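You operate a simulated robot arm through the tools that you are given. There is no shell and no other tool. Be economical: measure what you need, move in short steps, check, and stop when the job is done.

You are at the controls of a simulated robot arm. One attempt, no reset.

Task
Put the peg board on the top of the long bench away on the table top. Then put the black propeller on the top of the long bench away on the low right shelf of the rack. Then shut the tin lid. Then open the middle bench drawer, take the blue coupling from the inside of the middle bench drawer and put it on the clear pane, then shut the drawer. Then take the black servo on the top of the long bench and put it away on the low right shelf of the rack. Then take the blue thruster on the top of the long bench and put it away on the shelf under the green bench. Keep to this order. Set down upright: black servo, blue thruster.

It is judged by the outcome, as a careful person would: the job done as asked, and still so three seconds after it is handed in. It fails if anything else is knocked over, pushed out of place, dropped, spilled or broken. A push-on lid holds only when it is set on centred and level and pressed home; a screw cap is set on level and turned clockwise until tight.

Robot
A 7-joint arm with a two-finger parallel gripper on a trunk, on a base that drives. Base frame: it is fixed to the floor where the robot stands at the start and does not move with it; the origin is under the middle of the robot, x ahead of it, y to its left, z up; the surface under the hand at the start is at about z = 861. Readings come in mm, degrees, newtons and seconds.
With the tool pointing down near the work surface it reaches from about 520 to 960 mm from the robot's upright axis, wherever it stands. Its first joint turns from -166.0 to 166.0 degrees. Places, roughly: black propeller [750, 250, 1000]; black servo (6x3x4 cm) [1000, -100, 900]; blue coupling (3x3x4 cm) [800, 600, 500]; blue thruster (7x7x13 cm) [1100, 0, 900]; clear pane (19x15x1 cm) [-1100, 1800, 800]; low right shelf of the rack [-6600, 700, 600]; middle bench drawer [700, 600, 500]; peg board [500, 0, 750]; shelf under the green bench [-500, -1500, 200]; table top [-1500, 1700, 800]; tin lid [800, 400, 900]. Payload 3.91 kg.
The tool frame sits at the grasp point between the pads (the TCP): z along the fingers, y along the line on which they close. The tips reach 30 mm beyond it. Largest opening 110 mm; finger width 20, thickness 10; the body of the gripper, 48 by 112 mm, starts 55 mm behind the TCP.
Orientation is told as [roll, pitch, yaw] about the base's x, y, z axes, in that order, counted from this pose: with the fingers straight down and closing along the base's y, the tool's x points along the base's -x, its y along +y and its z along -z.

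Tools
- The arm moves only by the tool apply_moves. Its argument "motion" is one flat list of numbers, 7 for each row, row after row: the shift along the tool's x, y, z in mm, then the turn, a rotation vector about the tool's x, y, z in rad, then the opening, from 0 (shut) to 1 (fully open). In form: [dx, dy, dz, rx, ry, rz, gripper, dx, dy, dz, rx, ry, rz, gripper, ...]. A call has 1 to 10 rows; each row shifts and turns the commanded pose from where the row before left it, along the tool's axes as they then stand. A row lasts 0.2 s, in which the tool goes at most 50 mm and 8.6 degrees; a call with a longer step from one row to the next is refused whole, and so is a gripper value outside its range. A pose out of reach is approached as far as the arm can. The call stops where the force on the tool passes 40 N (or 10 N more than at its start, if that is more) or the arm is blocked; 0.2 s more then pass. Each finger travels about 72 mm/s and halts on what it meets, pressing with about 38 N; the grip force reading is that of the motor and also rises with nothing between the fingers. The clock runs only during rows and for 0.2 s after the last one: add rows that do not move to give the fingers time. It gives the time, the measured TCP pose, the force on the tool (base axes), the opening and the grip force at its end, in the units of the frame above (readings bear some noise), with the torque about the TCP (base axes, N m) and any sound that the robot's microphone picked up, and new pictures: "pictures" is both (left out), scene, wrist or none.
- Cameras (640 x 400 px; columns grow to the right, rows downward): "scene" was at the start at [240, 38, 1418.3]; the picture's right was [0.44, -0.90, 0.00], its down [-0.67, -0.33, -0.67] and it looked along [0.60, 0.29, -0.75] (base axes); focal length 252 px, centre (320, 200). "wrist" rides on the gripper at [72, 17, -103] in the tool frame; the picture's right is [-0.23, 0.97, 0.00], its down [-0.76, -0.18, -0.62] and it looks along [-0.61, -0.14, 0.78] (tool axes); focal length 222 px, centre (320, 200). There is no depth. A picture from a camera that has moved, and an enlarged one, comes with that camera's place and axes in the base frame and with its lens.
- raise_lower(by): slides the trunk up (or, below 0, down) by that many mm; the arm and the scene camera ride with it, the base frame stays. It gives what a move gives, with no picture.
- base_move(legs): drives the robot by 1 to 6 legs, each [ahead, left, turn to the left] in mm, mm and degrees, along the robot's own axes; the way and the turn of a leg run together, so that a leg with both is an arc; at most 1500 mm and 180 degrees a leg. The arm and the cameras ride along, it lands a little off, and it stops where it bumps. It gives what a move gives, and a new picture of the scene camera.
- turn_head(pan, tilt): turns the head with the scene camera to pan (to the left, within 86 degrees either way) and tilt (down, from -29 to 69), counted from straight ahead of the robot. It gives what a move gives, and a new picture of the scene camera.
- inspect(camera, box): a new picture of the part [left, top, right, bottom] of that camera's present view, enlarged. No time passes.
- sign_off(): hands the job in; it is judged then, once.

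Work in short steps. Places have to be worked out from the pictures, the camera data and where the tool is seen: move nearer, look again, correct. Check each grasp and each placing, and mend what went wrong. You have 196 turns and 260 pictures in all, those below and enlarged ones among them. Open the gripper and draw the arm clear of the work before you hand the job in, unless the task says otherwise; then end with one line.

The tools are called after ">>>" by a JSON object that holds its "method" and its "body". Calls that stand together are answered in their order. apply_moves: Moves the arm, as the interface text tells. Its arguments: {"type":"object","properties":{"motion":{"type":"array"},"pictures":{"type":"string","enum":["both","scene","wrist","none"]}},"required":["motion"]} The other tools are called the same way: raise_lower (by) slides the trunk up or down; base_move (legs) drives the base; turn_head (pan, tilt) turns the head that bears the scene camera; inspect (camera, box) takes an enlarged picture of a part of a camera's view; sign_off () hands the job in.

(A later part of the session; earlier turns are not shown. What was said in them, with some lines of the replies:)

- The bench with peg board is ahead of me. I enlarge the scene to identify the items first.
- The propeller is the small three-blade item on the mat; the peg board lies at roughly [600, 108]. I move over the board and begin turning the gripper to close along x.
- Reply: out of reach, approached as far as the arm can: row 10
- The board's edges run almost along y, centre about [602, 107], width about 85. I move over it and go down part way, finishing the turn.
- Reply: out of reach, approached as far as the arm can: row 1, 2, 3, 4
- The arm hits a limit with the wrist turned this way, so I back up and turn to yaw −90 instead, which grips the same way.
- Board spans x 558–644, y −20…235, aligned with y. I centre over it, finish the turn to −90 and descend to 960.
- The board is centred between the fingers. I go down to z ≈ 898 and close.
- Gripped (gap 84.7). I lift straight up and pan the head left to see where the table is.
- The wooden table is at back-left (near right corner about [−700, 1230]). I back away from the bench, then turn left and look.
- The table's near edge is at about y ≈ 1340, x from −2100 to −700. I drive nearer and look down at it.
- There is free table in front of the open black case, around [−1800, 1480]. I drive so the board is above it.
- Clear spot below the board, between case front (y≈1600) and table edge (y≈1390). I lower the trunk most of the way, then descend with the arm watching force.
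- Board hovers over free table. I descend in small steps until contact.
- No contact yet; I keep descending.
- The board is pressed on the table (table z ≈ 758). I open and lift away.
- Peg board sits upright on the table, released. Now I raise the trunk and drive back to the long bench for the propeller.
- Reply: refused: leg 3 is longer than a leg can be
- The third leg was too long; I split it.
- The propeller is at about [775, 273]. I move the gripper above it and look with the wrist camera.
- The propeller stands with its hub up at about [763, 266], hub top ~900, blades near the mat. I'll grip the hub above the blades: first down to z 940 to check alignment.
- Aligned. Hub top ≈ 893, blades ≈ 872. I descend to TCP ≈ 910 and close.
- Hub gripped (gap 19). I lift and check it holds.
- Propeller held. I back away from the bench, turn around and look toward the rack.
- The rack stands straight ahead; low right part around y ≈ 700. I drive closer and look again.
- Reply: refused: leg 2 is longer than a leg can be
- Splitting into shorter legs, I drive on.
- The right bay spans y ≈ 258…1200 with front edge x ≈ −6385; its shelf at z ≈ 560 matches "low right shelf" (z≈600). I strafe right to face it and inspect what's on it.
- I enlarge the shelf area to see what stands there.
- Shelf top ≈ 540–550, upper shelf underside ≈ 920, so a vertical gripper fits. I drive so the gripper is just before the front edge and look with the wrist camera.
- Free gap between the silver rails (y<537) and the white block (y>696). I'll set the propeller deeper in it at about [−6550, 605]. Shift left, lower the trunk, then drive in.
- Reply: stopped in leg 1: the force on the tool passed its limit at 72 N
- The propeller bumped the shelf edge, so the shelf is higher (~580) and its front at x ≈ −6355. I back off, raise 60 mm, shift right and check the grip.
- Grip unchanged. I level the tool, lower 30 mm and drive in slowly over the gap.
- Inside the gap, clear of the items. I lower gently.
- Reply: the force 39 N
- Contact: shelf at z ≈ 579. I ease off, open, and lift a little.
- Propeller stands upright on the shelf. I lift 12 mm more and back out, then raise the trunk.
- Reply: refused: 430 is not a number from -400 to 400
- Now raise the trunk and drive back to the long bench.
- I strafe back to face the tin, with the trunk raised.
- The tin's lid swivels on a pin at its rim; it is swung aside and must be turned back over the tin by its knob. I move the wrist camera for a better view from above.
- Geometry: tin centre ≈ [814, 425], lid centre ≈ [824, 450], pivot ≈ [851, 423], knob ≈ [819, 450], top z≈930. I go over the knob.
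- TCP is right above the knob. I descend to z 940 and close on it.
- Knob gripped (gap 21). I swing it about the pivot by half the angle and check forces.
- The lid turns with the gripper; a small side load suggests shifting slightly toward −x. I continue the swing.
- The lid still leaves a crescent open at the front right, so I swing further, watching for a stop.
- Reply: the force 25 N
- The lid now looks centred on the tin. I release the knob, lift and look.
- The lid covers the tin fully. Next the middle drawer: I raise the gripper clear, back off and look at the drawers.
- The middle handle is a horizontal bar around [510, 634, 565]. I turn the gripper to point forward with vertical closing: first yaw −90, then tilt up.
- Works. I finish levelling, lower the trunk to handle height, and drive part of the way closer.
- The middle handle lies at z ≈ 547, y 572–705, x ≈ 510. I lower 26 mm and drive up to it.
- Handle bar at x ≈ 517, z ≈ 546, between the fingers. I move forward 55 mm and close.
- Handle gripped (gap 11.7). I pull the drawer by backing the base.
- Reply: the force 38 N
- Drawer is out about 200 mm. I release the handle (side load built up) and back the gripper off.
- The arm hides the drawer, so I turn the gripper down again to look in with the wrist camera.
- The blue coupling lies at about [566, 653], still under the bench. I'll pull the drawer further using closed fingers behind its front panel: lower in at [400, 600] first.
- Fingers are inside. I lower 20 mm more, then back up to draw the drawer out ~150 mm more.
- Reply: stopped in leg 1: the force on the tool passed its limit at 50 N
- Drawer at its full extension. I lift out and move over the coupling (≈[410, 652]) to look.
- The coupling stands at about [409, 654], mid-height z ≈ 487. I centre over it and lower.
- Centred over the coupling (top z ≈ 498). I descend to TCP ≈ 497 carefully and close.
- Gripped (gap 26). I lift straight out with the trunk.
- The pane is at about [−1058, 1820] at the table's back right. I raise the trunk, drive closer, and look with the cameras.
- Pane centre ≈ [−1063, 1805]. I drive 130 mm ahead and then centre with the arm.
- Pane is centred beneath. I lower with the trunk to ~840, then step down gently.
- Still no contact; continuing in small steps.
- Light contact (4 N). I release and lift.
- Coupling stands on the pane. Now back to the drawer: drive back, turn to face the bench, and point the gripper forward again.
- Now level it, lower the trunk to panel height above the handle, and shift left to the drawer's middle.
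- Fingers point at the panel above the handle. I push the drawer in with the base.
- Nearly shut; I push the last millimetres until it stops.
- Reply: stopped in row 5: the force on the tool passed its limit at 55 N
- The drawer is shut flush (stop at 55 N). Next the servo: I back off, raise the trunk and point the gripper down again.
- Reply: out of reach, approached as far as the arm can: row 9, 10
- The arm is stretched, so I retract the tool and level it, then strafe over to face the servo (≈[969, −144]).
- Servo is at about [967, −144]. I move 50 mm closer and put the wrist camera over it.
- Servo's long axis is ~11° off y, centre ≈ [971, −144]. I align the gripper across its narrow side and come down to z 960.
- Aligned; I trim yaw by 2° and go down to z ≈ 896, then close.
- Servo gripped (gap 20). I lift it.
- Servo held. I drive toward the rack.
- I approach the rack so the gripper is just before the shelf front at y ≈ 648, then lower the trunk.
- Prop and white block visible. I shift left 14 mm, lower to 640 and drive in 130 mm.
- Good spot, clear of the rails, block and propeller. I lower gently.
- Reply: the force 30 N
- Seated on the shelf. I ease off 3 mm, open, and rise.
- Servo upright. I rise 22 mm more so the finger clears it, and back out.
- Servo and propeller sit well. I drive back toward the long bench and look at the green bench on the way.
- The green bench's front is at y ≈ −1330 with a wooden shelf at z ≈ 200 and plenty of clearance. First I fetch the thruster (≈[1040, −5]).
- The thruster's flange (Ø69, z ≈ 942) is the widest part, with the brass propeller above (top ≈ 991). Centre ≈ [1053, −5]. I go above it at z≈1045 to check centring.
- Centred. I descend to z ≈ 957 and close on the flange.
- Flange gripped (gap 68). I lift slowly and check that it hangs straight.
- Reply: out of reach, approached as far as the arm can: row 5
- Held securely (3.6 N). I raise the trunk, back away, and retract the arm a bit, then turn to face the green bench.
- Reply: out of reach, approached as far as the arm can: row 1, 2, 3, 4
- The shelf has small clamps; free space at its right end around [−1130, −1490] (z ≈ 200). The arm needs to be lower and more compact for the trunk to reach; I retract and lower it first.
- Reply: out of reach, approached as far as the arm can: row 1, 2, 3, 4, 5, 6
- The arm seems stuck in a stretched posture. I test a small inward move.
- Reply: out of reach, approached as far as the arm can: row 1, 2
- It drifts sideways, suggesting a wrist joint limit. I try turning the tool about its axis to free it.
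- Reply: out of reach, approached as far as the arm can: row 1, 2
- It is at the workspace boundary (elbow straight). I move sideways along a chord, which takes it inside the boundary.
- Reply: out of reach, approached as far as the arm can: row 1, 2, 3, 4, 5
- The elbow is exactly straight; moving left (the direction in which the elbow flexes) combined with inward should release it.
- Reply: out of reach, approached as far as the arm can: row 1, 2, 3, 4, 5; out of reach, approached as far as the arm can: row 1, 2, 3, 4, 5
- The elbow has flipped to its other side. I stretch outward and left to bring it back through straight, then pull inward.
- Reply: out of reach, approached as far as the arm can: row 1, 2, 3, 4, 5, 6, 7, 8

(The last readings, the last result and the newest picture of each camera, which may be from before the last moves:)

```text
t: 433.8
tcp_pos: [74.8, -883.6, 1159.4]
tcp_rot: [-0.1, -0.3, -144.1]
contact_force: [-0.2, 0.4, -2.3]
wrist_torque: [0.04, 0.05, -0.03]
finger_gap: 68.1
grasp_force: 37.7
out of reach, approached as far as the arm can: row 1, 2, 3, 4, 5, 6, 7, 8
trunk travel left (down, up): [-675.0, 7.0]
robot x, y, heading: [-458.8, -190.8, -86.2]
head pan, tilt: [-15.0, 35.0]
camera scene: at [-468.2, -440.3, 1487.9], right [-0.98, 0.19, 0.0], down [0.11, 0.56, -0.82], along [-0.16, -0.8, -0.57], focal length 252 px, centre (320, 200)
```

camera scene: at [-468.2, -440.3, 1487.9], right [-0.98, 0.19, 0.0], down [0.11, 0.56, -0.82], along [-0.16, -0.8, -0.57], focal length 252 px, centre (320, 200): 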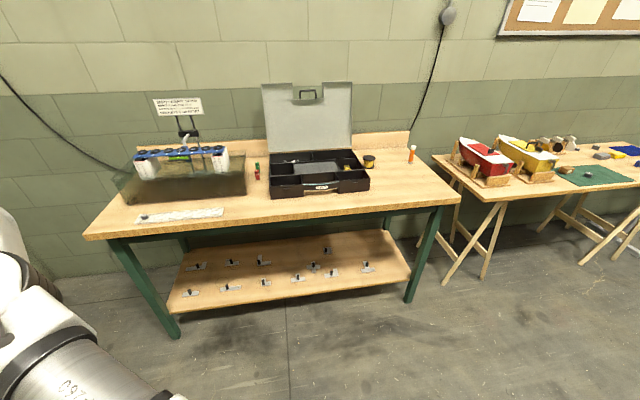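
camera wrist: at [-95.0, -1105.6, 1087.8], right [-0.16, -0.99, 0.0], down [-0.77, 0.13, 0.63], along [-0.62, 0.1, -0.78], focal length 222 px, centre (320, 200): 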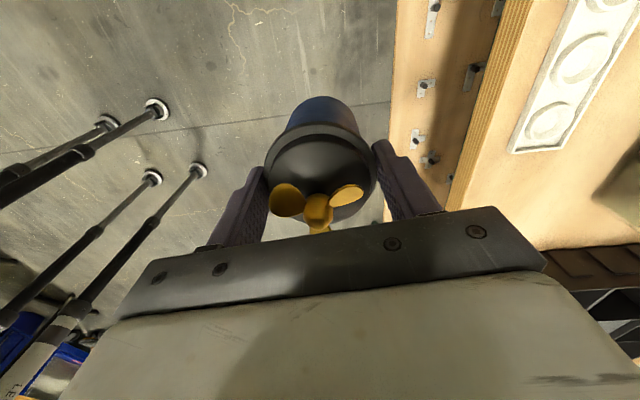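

>>> {"method": "apply_moves", "body": {"motion": [0, -40, 0, 0, 0, 0, 0.4, 0, -40, 0, 0, 0, 0, 0.4, 0, -40, 0, 0, 0, 0, 0.4], "pictures": "none"}}

>>> {"method": "turn_head", "body": {"pan": 30, "tilt": 35}}

```text
t: 434.6
tcp_pos: [81.7, -859.7, 1184.4]
tcp_rot: [0.0, -0.2, -144.2]
contact_force: [-0.2, 0.1, -2.5]
wrist_torque: [0.03, -0.03, 0.01]
finger_gap: 68.2
grasp_force: 37.9
out of reach, approached as far as the arm can: row 1, 2, 3
trunk travel left (down, up): [-675.0, 7.0]
robot x, y, heading: [-462.6, -187.3, -86.2]
head pan, tilt: [-15.0, 35.0]
```

```text
t: 435.7
tcp_pos: [81.4, -861.5, 1184.1]
tcp_rot: [-0.2, -0.2, -144.1]
contact_force: [1.0, -0.2, -4.3]
wrist_torque: [0.0, -0.01, 0.0]
finger_gap: 67.7
grasp_force: 37.7
trunk travel left (down, up): [-675.0, 7.0]
robot x, y, heading: [-460.7, -184.3, -86.2]
head pan, tilt: [30.0, 35.0]
camera scene: at [-403.2, -428.1, 1487.7], right [-0.83, -0.56, 0.0], down [-0.32, 0.48, -0.82], along [0.45, -0.68, -0.57], focal length 252 px, centre (320, 200)
```

scene: 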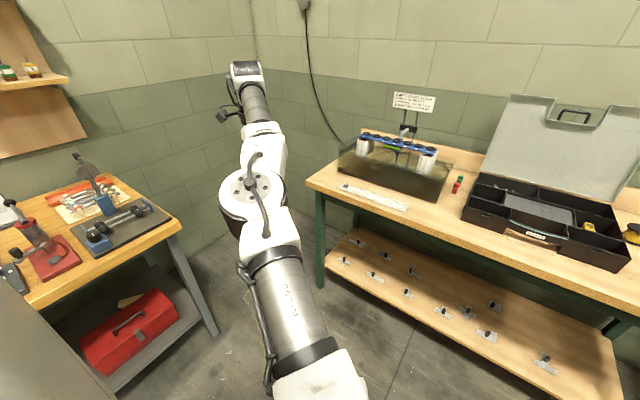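

I try with a different tool yaw: rotate 40° further and then pull inward.

>>> {"method": "apply_moves", "body": {"motion": [0, 0, 0, 0, 0, -0.14, 0.4, 0, 0, 0, 0, 0, -0.14, 0.4, 0, 0, 0, 0, 0, -0.14, 0.4, 0, 0, 0, 0, 0, -0.14, 0.4, 0, 0, 0, 0, 0, -0.14, 0.4, 28, -35, 0, 0, 0, 0, 0.4, 28, -35, 0, 0, 0, 0, 0.4, 28, -35, 0, 0, 0, 0, 0.4], "pictures": "scene"}}

```text
t: 437.5
tcp_pos: [86.1, -834.1, 1217.8]
tcp_rot: [-0.1, -0.1, -104.1]
contact_force: [0.3, -0.6, -2.8]
wrist_torque: [0.01, -0.02, 0.02]
finger_gap: 68.0
grasp_force: 37.8
out of reach, approached as far as the arm can: row 6, 7, 8
trunk travel left (down, up): [-675.0, 7.0]
robot x, y, heading: [-465.1, -186.6, -86.2]
head pan, tilt: [30.0, 35.0]
camera scene: at [-403.4, -427.9, 1487.7], right [-0.83, -0.56, 0.0], down [-0.32, 0.48, -0.82], along [0.46, -0.68, -0.57], focal length 252 px, centre (320, 200)
```

scene: 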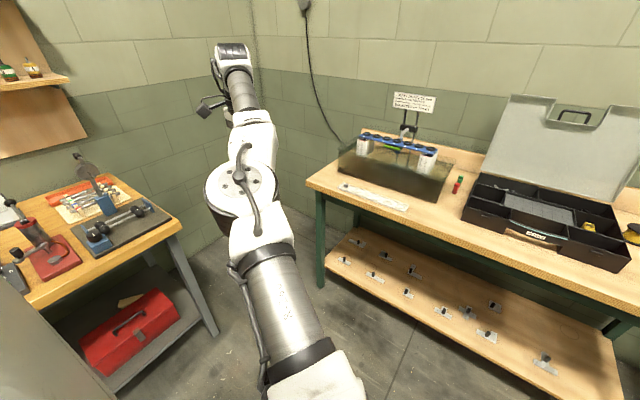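

>>> {"method": "apply_moves", "body": {"motion": [-26, 36.5, 0, 0, 0, 0, 0.4, -26, 36.5, 0, 0, 0, 0, 0.4, -26, 36.5, 0, 0, 0, 0, 0.4, 36.5, 26, 0, 0, 0, 0, 0.4, 36.5, 26, 0, 0, 0, 0, 0.4], "pictures": "none"}}

>>> {"method": "apply_moves", "body": {"motion": [26, -36.5, 0, 0, 0, 0, 0.4, 26, -36.5, 0, 0, 0, 0, 0.4, 26, -36.5, 0, 0, 0, 0, 0.4], "pictures": "scene"}}

```text
t: 438.7
tcp_pos: [129.5, -778.0, 1210.9]
tcp_rot: [-0.1, 0.0, -104.2]
contact_force: [-0.4, -0.1, -3.2]
wrist_torque: [0.01, -0.01, 0.01]
finger_gap: 67.7
grasp_force: 37.8
out of reach, approached as far as the arm can: row 1, 2, 3, 4, 5
trunk travel left (down, up): [-675.0, 7.0]
robot x, y, heading: [-463.7, -187.3, -86.4]
head pan, tilt: [30.0, 35.0]
```

```text
t: 439.5
tcp_pos: [138.3, -726.7, 1250.3]
tcp_rot: [-0.4, -0.1, -104.1]
contact_force: [0.4, 0.0, -3.8]
wrist_torque: [-0.02, 0.0, -0.02]
finger_gap: 67.9
grasp_force: 38.3
out of reach, approached as far as the arm can: row 1, 2, 3
trunk travel left (down, up): [-675.0, 7.0]
robot x, y, heading: [-462.0, -186.5, -86.3]
head pan, tilt: [30.0, 35.0]
camera scene: at [-403.0, -427.5, 1487.8], right [-0.83, -0.56, 0.0], down [-0.32, 0.48, -0.82], along [0.46, -0.68, -0.57], focal length 252 px, centre (320, 200)
```

scene: 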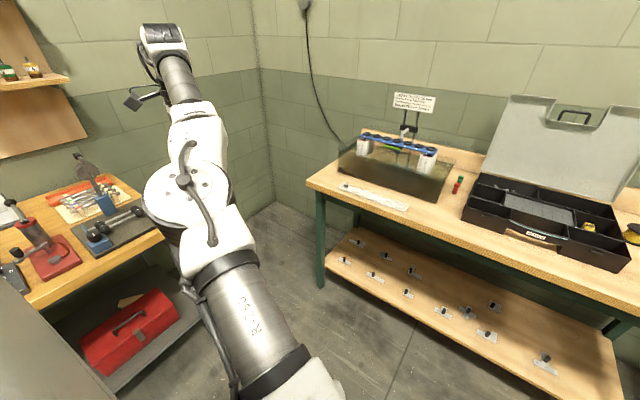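

The reach radius is slowly shrinking, so the elbow is bending. I continue inward, downward and to the right.

>>> {"method": "apply_moves", "body": {"motion": [-4, -35, 25, 0, 0, 0, 0.4, -4, -35, 25, 0, 0, 0, 0.4, -4, -35, 25, 0, 0, 0, 0.4, -4, -35, 25, 0, 0, 0, 0.4, -4, -35, 25, 0, 0, 0, 0.4, -4, -35, 25, 0, 0, 0, 0.4], "pictures": "scene"}}

```text
t: 440.9
tcp_pos: [121.2, -798.5, 1200.0]
tcp_rot: [-0.2, -0.1, -104.1]
contact_force: [0.1, 0.1, -3.1]
wrist_torque: [0.01, -0.02, -0.01]
finger_gap: 68.0
grasp_force: 37.8
out of reach, approached as far as the arm can: row 1, 2, 3, 4, 5, 6
trunk travel left (down, up): [-675.0, 7.0]
robot x, y, heading: [-461.8, -191.2, -86.2]
head pan, tilt: [30.0, 35.0]
camera scene: at [-403.0, -428.7, 1487.6], right [-0.83, -0.56, 0.0], down [-0.32, 0.48, -0.82], along [0.46, -0.68, -0.57], focal length 252 px, centre (320, 200)
```

scene: 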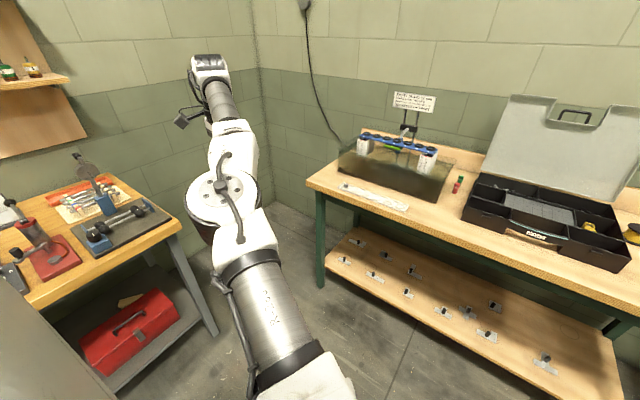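

The arm stays on its fully stretched surface, but that is still usable: tool vertical, height set by the trunk. I swing the arm back ahead and down to about 985 so the trunk can bring it to shelf height.

>>> {"method": "apply_moves", "body": {"motion": [-33, -25, 17, 0, 0, 0, 0.4, -33, -25, 17, 0, 0, 0, 0.4, -33, -25, 17, 0, 0, 0, 0.4, -33, -25, 17, 0, 0, 0, 0.4, -33, -25, 17, 0, 0, 0, 0.4, -33, -25, 17, 0, 0, 0, 0.4, -33, -25, 17, 0, 0, 0, 0.4], "pictures": "none"}}

```text
t: 442.5
tcp_pos: [-57.9, -1019.6, 1093.1]
tcp_rot: [-0.2, 0.0, -104.1]
contact_force: [-0.4, 0.5, -3.6]
wrist_torque: [-0.03, -0.03, 0.04]
finger_gap: 68.1
grasp_force: 38.0
out of reach, approached as far as the arm can: row 1, 2, 3, 4, 5, 6
trunk travel left (down, up): [-675.0, 7.0]
robot x, y, heading: [-463.0, -188.8, -86.0]
head pan, tilt: [30.0, 35.0]
```

The last row was reachable; I test inward motion again.

>>> {"method": "apply_moves", "body": {"motion": [30, -25, 0, 0, 0, 0, 0.4, 30, -25, 0, 0, 0, 0, 0.4, 30, -25, 0, 0, 0, 0, 0.4], "pictures": "scene"}}

```text
t: 443.3
tcp_pos: [-47.2, -1006.8, 1115.6]
tcp_rot: [-0.3, 0.0, -104.0]
contact_force: [-0.5, -0.4, -4.2]
wrist_torque: [-0.02, -0.03, 0.02]
finger_gap: 68.0
grasp_force: 37.7
out of reach, approached as far as the arm can: row 1, 2, 3
trunk travel left (down, up): [-675.0, 7.0]
robot x, y, heading: [-457.8, -190.0, -86.3]
head pan, tilt: [30.0, 35.0]
camera scene: at [-403.1, -428.0, 1487.7], right [-0.83, -0.56, 0.0], down [-0.32, 0.48, -0.82], along [0.46, -0.68, -0.57], focal length 252 px, centre (320, 200)
```

scene: 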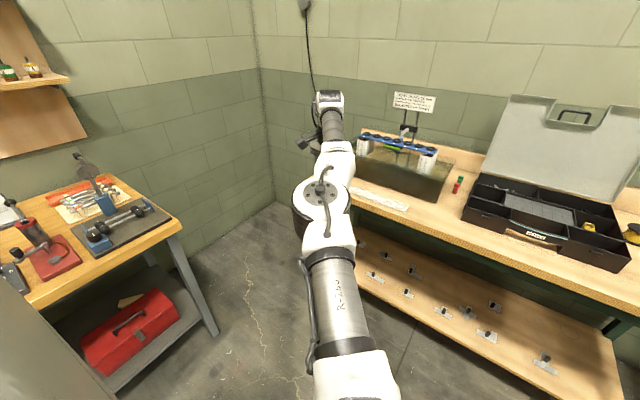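

Proceeding with the stretched arm: swing it to straight ahead and lower.

>>> {"method": "apply_moves", "body": {"motion": [-26, -30, 18, 0, 0, 0, 0.4, -26, -30, 18, 0, 0, 0, 0.4, -26, -30, 18, 0, 0, 0, 0.4, -26, -30, 19, 0, 0, 0, 0.4, -26, -30, 19, 0, 0, 0, 0.4, -26, -30, 19, 0, 0, 0, 0.4, -26, -30, 19, 0, 0, 0, 0.4, 0, 0, 20, 0, 0, 0, 0.4], "pictures": "wrist"}}

```text
t: 445.1
tcp_pos: [-294.9, -1133.3, 964.6]
tcp_rot: [-0.3, 0.1, -104.1]
contact_force: [-0.4, 0.3, -2.1]
wrist_torque: [0.03, -0.03, 0.0]
finger_gap: 68.2
grasp_force: 37.7
out of reach, approached as far as the arm can: row 1, 2, 7
trunk travel left (down, up): [-675.0, 7.0]
robot x, y, heading: [-460.0, -186.4, -86.0]
head pan, tilt: [30.0, 35.0]
camera wrist: at [-260.8, -1067.6, 1068.1], right [0.89, -0.46, 0.0], down [-0.36, -0.7, 0.62], along [-0.29, -0.55, -0.78], focal length 222 px, centre (320, 200)
```

wrist: 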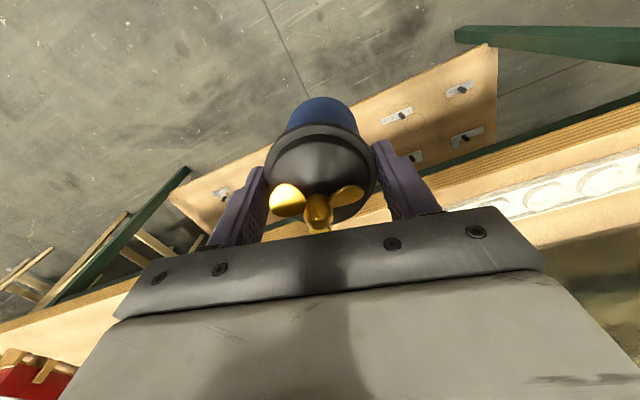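

Tool is at the right height range. I square up to the green bench and strafe to x ≈ −978 so the thruster faces the gap near x ≈ −880.

>>> {"method": "base_move", "body": {"legs": [[0, 0, -3.9], [0, -518, 0]]}}

>>> {"method": "turn_head", "body": {"pan": -10, "tilt": 42}}

```text
t: 450.0
tcp_pos: [-850.6, -1143.2, 964.8]
tcp_rot: [-0.1, 0.1, -107.2]
contact_force: [-0.9, 0.8, -3.5]
wrist_torque: [-0.02, -0.03, 0.03]
finger_gap: 67.9
grasp_force: 37.7
trunk travel left (down, up): [-675.0, 7.0]
robot x, y, heading: [-965.2, -190.3, -89.5]
head pan, tilt: [30.0, 35.0]
camera scene: at [-919.7, -433.7, 1487.7], right [-0.86, -0.51, 0.0], down [-0.29, 0.49, -0.82], along [0.42, -0.7, -0.57], focal length 252 px, centre (320, 200)
```

scene: 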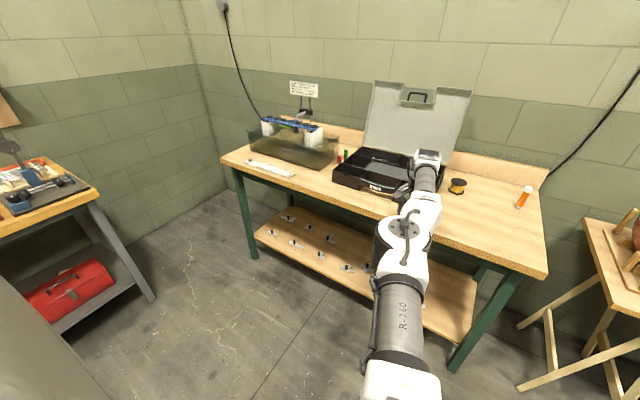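

```text
t: 451.1
tcp_pos: [-848.5, -1143.2, 965.7]
tcp_rot: [-0.2, 0.1, -107.2]
contact_force: [-0.1, 0.0, -2.5]
wrist_torque: [0.04, 0.0, -0.02]
finger_gap: 68.0
grasp_force: 37.3
trunk travel left (down, up): [-675.0, 7.0]
robot x, y, heading: [-962.6, -190.1, -89.4]
head pan, tilt: [-10.0, 42.0]
camera scene: at [-977.9, -440.4, 1477.2], right [-0.99, 0.16, 0.0], down [0.11, 0.66, -0.74], along [-0.12, -0.73, -0.67], focal length 252 px, centre (320, 200)
```

scene: 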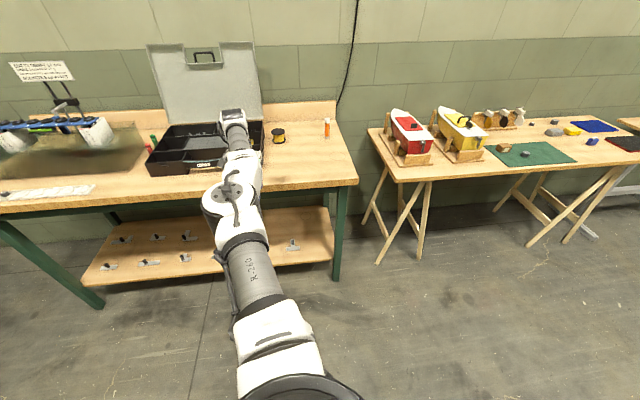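

Items flank the gap at x ≈ −760 and x ≈ −970. I lower the trunk and look with the wrist camera.

>>> {"method": "raise_lower", "body": {"by": -400}}

>>> {"method": "raise_lower", "body": {"by": -170}}

>>> {"method": "turn_head", "body": {"pan": -12, "tilt": 35}}

>>> {"method": "inspect", "body": {"camera": "wrist", "box": [0, 0, 640, 400]}}

```text
t: 454.9
tcp_pos: [-849.1, -1143.2, 564.5]
tcp_rot: [-0.3, 0.0, -107.2]
contact_force: [0.2, 0.0, -2.9]
wrist_torque: [0.0, 0.0, -0.02]
finger_gap: 68.0
grasp_force: 37.8
trunk travel left (down, up): [-275.0, 407.0]
robot x, y, heading: [-966.9, -191.1, -89.2]
head pan, tilt: [-10.0, 42.0]
```

```text
t: 456.8
tcp_pos: [-850.3, -1143.1, 396.2]
tcp_rot: [-0.2, 0.1, -107.2]
contact_force: [-0.2, 0.2, -3.2]
wrist_torque: [0.02, 0.0, -0.01]
finger_gap: 67.9
grasp_force: 37.6
trunk travel left (down, up): [-105.0, 577.0]
robot x, y, heading: [-967.2, -193.7, -89.5]
head pan, tilt: [-10.0, 42.0]
```

```text
t: 457.5
tcp_pos: [-849.4, -1142.8, 396.0]
tcp_rot: [-0.2, 0.1, -107.2]
contact_force: [0.2, 0.4, -2.8]
wrist_torque: [-0.02, -0.04, 0.03]
finger_gap: 67.7
grasp_force: 37.5
trunk travel left (down, up): [-105.0, 577.0]
robot x, y, heading: [-968.0, -189.0, -89.5]
head pan, tilt: [-12.0, 35.0]
camera scene: at [-981.7, -444.0, 917.6], right [-0.98, 0.2, 0.0], down [0.11, 0.56, -0.82], along [-0.16, -0.8, -0.57], focal length 252 px, centre (320, 200)
```

scene: 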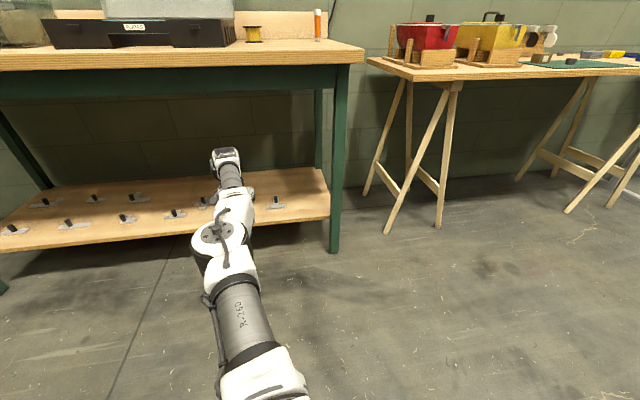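

```text
1.00 times, centred on (320, 200) of wrist (not enlarged: the box is as wide or as high as the picture)
camera zoom: at [-811.6, -1079.4, 498.9], right [0.86, -0.51, 0.0], down [-0.39, -0.68, 0.62], along [-0.32, -0.54, -0.78], focal length 222 px, centre (320, 200)
```

zoom: 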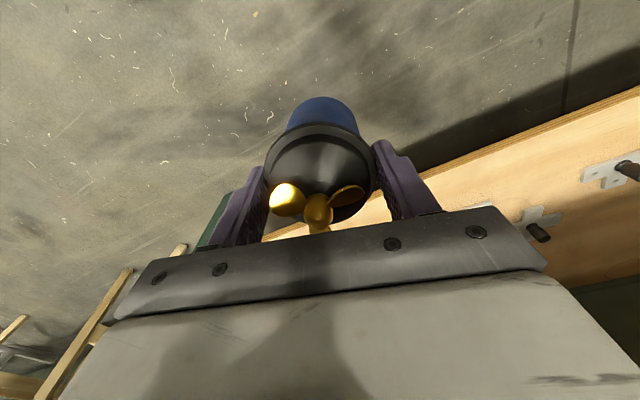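

The gap is clear between clamps at x ≈ −760 and −972; apron bottom ≈ 745, so there is room. I shift right 17 mm, lower 50 and drive in.

>>> {"method": "raise_lower", "body": {"by": -40}}

>>> {"method": "base_move", "body": {"legs": [[0, -17, 0], [150, 0, 0], [145, 0, 0]]}}

>>> {"method": "apply_moves", "body": {"motion": [0, 0, 0, 0, 0, 0, 0.4], "pictures": "wrist"}}

```text
t: 458.3
tcp_pos: [-849.9, -1142.4, 363.6]
tcp_rot: [-0.1, -0.2, -107.3]
contact_force: [-0.9, 0.0, -3.5]
wrist_torque: [0.03, -0.01, -0.02]
finger_gap: 68.0
grasp_force: 37.8
trunk travel left (down, up): [-65.0, 617.0]
robot x, y, heading: [-964.7, -191.3, -89.3]
head pan, tilt: [-12.0, 35.0]
```

```text
t: 461.1
tcp_pos: [-860.7, -1439.7, 365.6]
tcp_rot: [0.0, -0.3, -107.1]
contact_force: [-0.3, 0.5, -2.8]
wrist_torque: [0.02, -0.01, 0.0]
finger_gap: 68.1
grasp_force: 37.9
trunk travel left (down, up): [-65.0, 617.0]
robot x, y, heading: [-978.2, -491.2, -89.4]
head pan, tilt: [-12.0, 35.0]
camera scene: at [-995.5, -737.2, 882.5], right [-0.98, 0.19, 0.0], down [0.11, 0.56, -0.82], along [-0.16, -0.81, -0.57], focal length 252 px, centre (320, 200)
```

scene: 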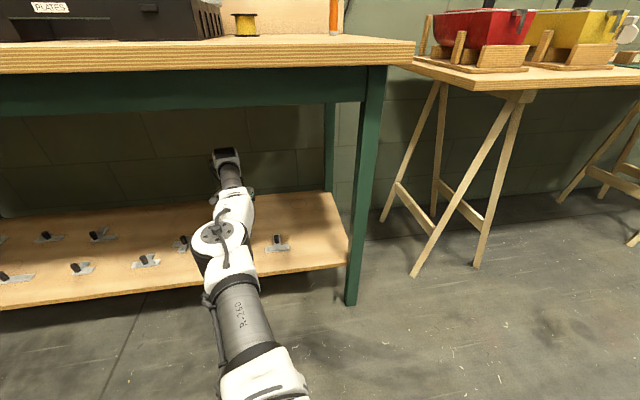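

```text
t: 461.5
tcp_pos: [-859.9, -1439.1, 364.8]
tcp_rot: [0.1, -0.2, -107.1]
contact_force: [-0.4, -0.4, -2.6]
wrist_torque: [0.02, -0.01, -0.01]
finger_gap: 67.9
grasp_force: 37.9
trunk travel left (down, up): [-65.0, 617.0]
robot x, y, heading: [-978.9, -488.0, -88.9]
head pan, tilt: [-12.0, 35.0]
camera wrist: at [-823.0, -1375.0, 468.0], right [0.86, -0.5, 0.0], down [-0.39, -0.67, 0.63], along [-0.32, -0.54, -0.78], focal length 222 px, centre (320, 200)
```

wrist: 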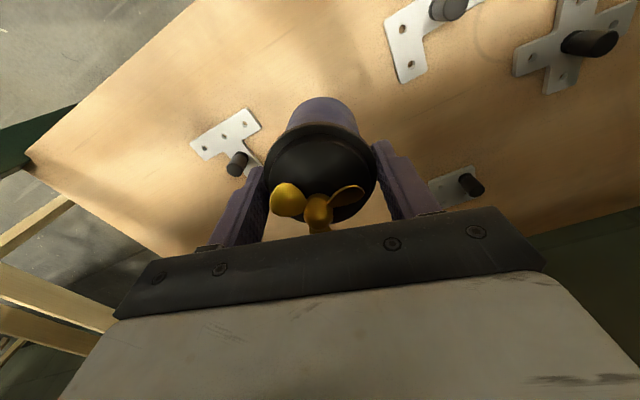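

The thruster is centred in the gap between bracket plates. I lower with the trunk.

>>> {"method": "raise_lower", "body": {"by": -45}}

>>> {"method": "apply_moves", "body": {"motion": [0, 0, 4, 0, 0, 0, 0.4, 0, 0, 4, 0, 0, 0, 0.4], "pictures": "none"}}

```text
t: 462.6
tcp_pos: [-861.9, -1439.3, 368.4]
tcp_rot: [0.1, -0.5, -107.2]
contact_force: [-0.5, -0.1, -0.6]
wrist_torque: [0.03, -0.01, -0.01]
finger_gap: 67.8
grasp_force: 38.4
trunk travel left (down, up): [-64.0, 618.0]
robot x, y, heading: [-980.8, -490.7, -89.3]
head pan, tilt: [-12.0, 35.0]
stopped: the arm was blocked; the commanded pose is now the measured one
```

```text
t: 463.2
tcp_pos: [-862.6, -1439.9, 359.0]
tcp_rot: [0.1, -0.5, -107.3]
contact_force: [0.3, 0.2, -3.0]
wrist_torque: [0.01, -0.02, -0.03]
finger_gap: 67.9
grasp_force: 37.8
trunk travel left (down, up): [-64.0, 618.0]
robot x, y, heading: [-979.8, -489.2, -89.4]
head pan, tilt: [-12.0, 35.0]
```

The trunk is blocked (upper arm near the robot's own base), but arm motion down works. I continue lowering with the arm in small steps.

>>> {"method": "apply_moves", "body": {"motion": [0, 0, 6, 0, 0, 0, 0.4, 0, 0, 6, 0, 0, 0, 0.4, 0, 0, 6, 0, 0, 0, 0.4, 0, 0, 6, 0, 0, 0, 0.4], "pictures": "scene"}}

```text
t: 464.2
tcp_pos: [-860.9, -1439.8, 331.9]
tcp_rot: [0.0, -0.3, -107.3]
contact_force: [-0.8, 1.0, -4.0]
wrist_torque: [0.03, -0.03, -0.02]
finger_gap: 67.9
grasp_force: 38.2
trunk travel left (down, up): [-64.0, 618.0]
robot x, y, heading: [-978.5, -489.3, -89.2]
head pan, tilt: [-12.0, 35.0]
camera scene: at [-995.3, -738.4, 882.4], right [-0.98, 0.19, 0.0], down [0.11, 0.56, -0.82], along [-0.16, -0.81, -0.57], focal length 252 px, centre (320, 200)
```

scene: 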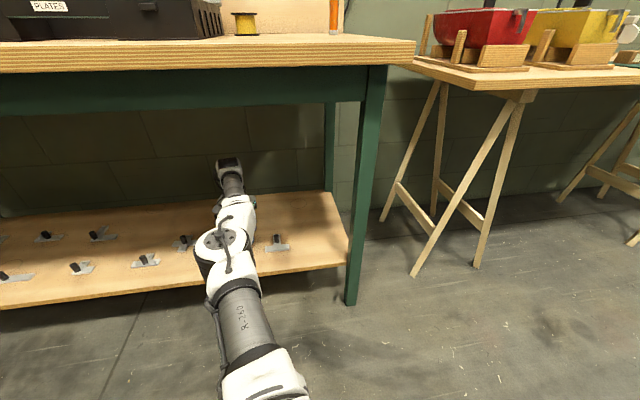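

Moving freely now. I continue down in 4 mm steps toward contact (~299).

>>> {"method": "apply_moves", "body": {"motion": [0, 0, 5, 0, 0, 0, 0.4, 0, 0, 5, 0, 0, 0, 0.4, 0, 0, 4, 0, 0, 0, 0.4, 0, 0, 4, 0, 0, 0, 0.4, 0, 0, 3, 0, 0, 0, 0.4], "pictures": "none"}}

```text
t: 465.4
tcp_pos: [-862.7, -1440.6, 317.7]
tcp_rot: [0.2, -0.7, -107.2]
contact_force: [3.9, -4.1, 27.4]
wrist_torque: [-0.06, -0.03, 0.18]
finger_gap: 68.0
grasp_force: 37.7
trunk travel left (down, up): [-64.0, 618.0]
robot x, y, heading: [-978.0, -491.0, -89.2]
head pan, tilt: [-12.0, 35.0]
```

Contact at z ≈ 318 (27 N up). I check with the wrist camera before releasing.

>>> {"method": "apply_moves", "body": {"motion": [0, 0, -2, 0, 0, 0, 0.4], "pictures": "wrist"}}

>>> {"method": "inspect", "body": {"camera": "wrist", "box": [180, 60, 480, 240]}}

```text
t: 465.8
tcp_pos: [-861.0, -1439.6, 317.2]
tcp_rot: [0.1, -0.6, -107.2]
contact_force: [-0.9, -6.9, 16.1]
wrist_torque: [-0.65, 0.24, 0.11]
finger_gap: 67.5
grasp_force: 37.3
trunk travel left (down, up): [-64.0, 618.0]
robot x, y, heading: [-980.6, -490.0, -89.3]
head pan, tilt: [-12.0, 35.0]
camera wrist: at [-824.1, -1375.7, 419.9], right [0.86, -0.5, 0.0], down [-0.39, -0.67, 0.63], along [-0.32, -0.55, -0.78], focal length 222 px, centre (320, 200)
```

wrist: 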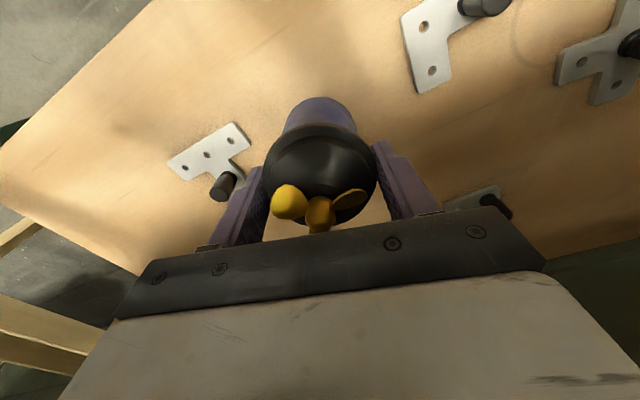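

```text
2.13 times, centred on (330, 150) of wrist
camera zoom: at [-824.1, -1375.7, 419.9], right [0.86, -0.5, 0.0], down [-0.39, -0.67, 0.63], along [-0.32, -0.55, -0.78], focal length 474 px, centre (299, 307)
```

zoom: 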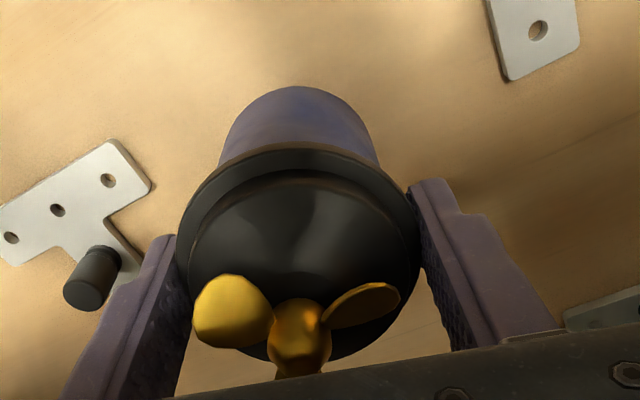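

It stands upright on bare shelf. I open the gripper.

>>> {"method": "apply_moves", "body": {"motion": [0, 0, 0, 0, 0, 0, 0.63, 0, 0, 0, 0, 0, 0, 0.7, 0, 0, 0, 0, 0, 0, 0.8, 0, 0, 0, 0, 0, 0, 0.85], "pictures": "wrist"}}

>>> {"method": "inspect", "body": {"camera": "wrist", "box": [180, 60, 480, 240]}}

```text
t: 466.8
tcp_pos: [-862.4, -1441.0, 318.0]
tcp_rot: [0.1, -0.5, -107.3]
contact_force: [-1.0, 0.2, 0.6]
wrist_torque: [-0.07, 0.0, 0.01]
finger_gap: 93.6
grasp_force: 0.0
trunk travel left (down, up): [-64.0, 618.0]
robot x, y, heading: [-983.1, -488.9, -89.2]
head pan, tilt: [-12.0, 35.0]
camera wrist: at [-824.8, -1375.7, 419.9], right [0.86, -0.51, 0.0], down [-0.39, -0.67, 0.63], along [-0.32, -0.54, -0.78], focal length 222 px, centre (320, 200)
```

wrist: 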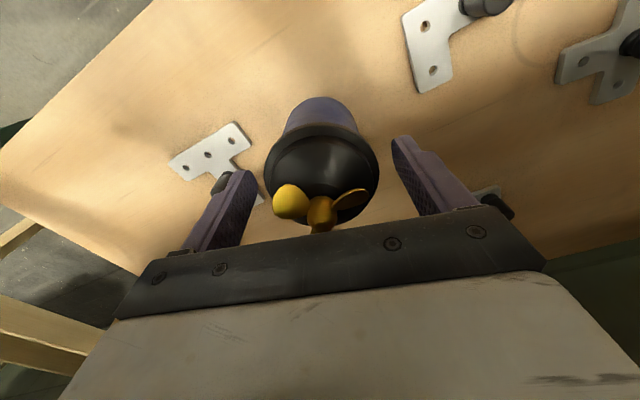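

```text
2.13 times, centred on (330, 150) of wrist
camera zoom: at [-824.8, -1375.7, 419.9], right [0.86, -0.51, 0.0], down [-0.39, -0.67, 0.63], along [-0.32, -0.54, -0.78], focal length 474 px, centre (299, 307)
```

zoom: 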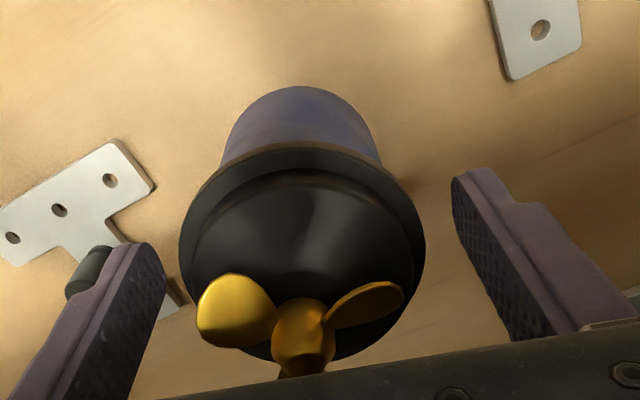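

Released; it stands. I raise the trunk straight up 85 mm and back out.

>>> {"method": "raise_lower", "body": {"by": 85}}

>>> {"method": "apply_moves", "body": {"motion": [0, 0, 0, 0, 0, 0, 0.85], "pictures": "wrist"}}

```text
t: 468.0
tcp_pos: [-862.2, -1440.7, 388.7]
tcp_rot: [-0.1, 0.0, -107.2]
contact_force: [-0.6, 0.6, 0.2]
wrist_torque: [0.02, 0.02, 0.02]
finger_gap: 93.7
grasp_force: 0.1
trunk travel left (down, up): [-149.0, 533.0]
robot x, y, heading: [-977.0, -486.2, -89.2]
head pan, tilt: [-12.0, 35.0]
```

```text
t: 468.4
tcp_pos: [-862.1, -1440.1, 390.6]
tcp_rot: [-0.2, -0.1, -107.2]
contact_force: [-0.6, -1.0, -0.1]
wrist_torque: [0.01, -0.01, 0.0]
finger_gap: 93.6
grasp_force: 0.0
trunk travel left (down, up): [-149.0, 533.0]
robot x, y, heading: [-977.8, -489.4, -89.2]
head pan, tilt: [-12.0, 35.0]
camera wrist: at [-824.7, -1376.8, 493.7], right [0.86, -0.51, 0.0], down [-0.39, -0.67, 0.62], along [-0.32, -0.54, -0.78], focal length 222 px, centre (320, 200)
```

wrist: 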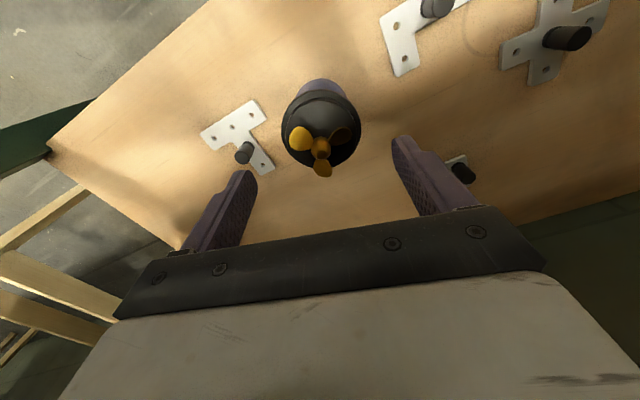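

Clear above the thruster. I raise 30 more and back out.

>>> {"method": "raise_lower", "body": {"by": 30}}

>>> {"method": "base_move", "body": {"legs": [[-300, 0, 0], [-200, 0, 0]]}}

>>> {"method": "turn_head", "body": {"pan": -5, "tilt": 30}}

>>> {"method": "inspect", "body": {"camera": "scene", "box": [160, 120, 400, 270]}}

```text
t: 469.1
tcp_pos: [-861.5, -1441.2, 419.2]
tcp_rot: [-0.1, -0.1, -107.2]
contact_force: [0.5, 0.0, 0.6]
wrist_torque: [-0.01, -0.02, 0.01]
finger_gap: 93.6
grasp_force: 0.0
trunk travel left (down, up): [-179.0, 503.0]
robot x, y, heading: [-978.8, -486.7, -89.2]
head pan, tilt: [-12.0, 35.0]
```

```text
t: 472.4
tcp_pos: [-872.9, -942.3, 421.2]
tcp_rot: [-0.1, 0.1, -107.5]
contact_force: [-0.4, 0.0, 0.1]
wrist_torque: [-0.02, 0.02, 0.02]
finger_gap: 93.4
grasp_force: 0.2
trunk travel left (down, up): [-179.0, 503.0]
robot x, y, heading: [-985.3, 7.2, -89.3]
head pan, tilt: [-12.0, 35.0]
camera scene: at [-1002.0, -242.7, 991.8], right [-0.98, 0.2, 0.0], down [0.11, 0.56, -0.82], along [-0.16, -0.8, -0.57], focal length 252 px, centre (320, 200)
```

scene: 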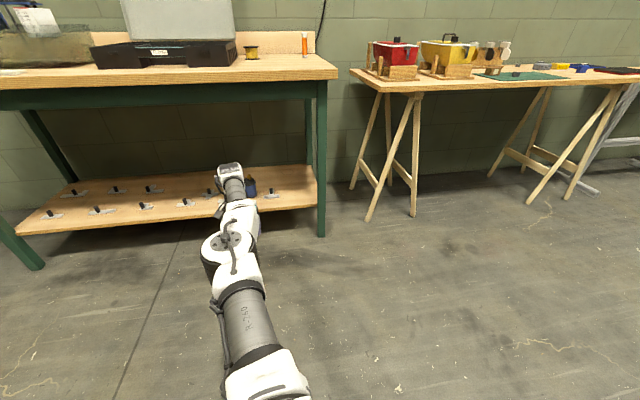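

```text
t: 473.1
tcp_pos: [-872.8, -943.1, 419.5]
tcp_rot: [-0.1, -0.1, -107.5]
contact_force: [-0.2, 0.0, -0.6]
wrist_torque: [0.01, 0.01, -0.02]
finger_gap: 93.6
grasp_force: 0.1
trunk travel left (down, up): [-179.0, 503.0]
robot x, y, heading: [-985.9, 10.6, -89.4]
head pan, tilt: [-5.0, 30.0]
camera scene: at [-991.5, -246.5, 999.6], right [-1.0, 0.08, 0.0], down [0.04, 0.5, -0.87], along [-0.07, -0.86, -0.5], focal length 252 px, centre (320, 200)
```

scene: 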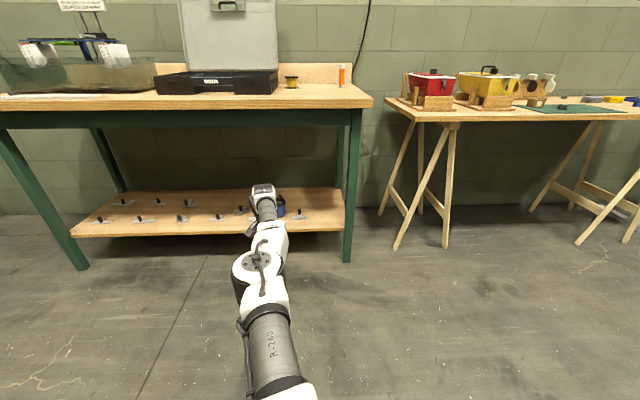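

```text
2.67 times, centred on (280, 195) of scene
camera zoom: at [-991.5, -246.5, 999.6], right [-1.0, 0.08, 0.0], down [0.04, 0.5, -0.87], along [-0.07, -0.86, -0.5], focal length 672 px, centre (427, 213)
```

zoom: 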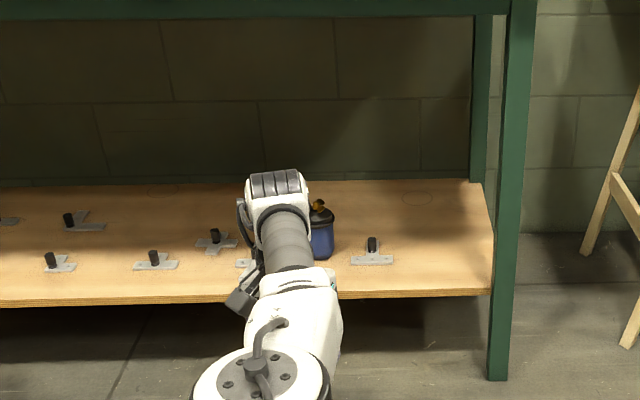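

The thruster stands upright on the shelf, nothing around it moved, and the arm is clear with the gripper open. I hand the job in.

>>> {"method": "sign_off", "body": {}}

```text
The job is handed in.
```

I finished all six steps in the order given and handed the job in, with the gripper open and the arm clear. The tin lid looked centred and shut from the camera, but I did not press it down.
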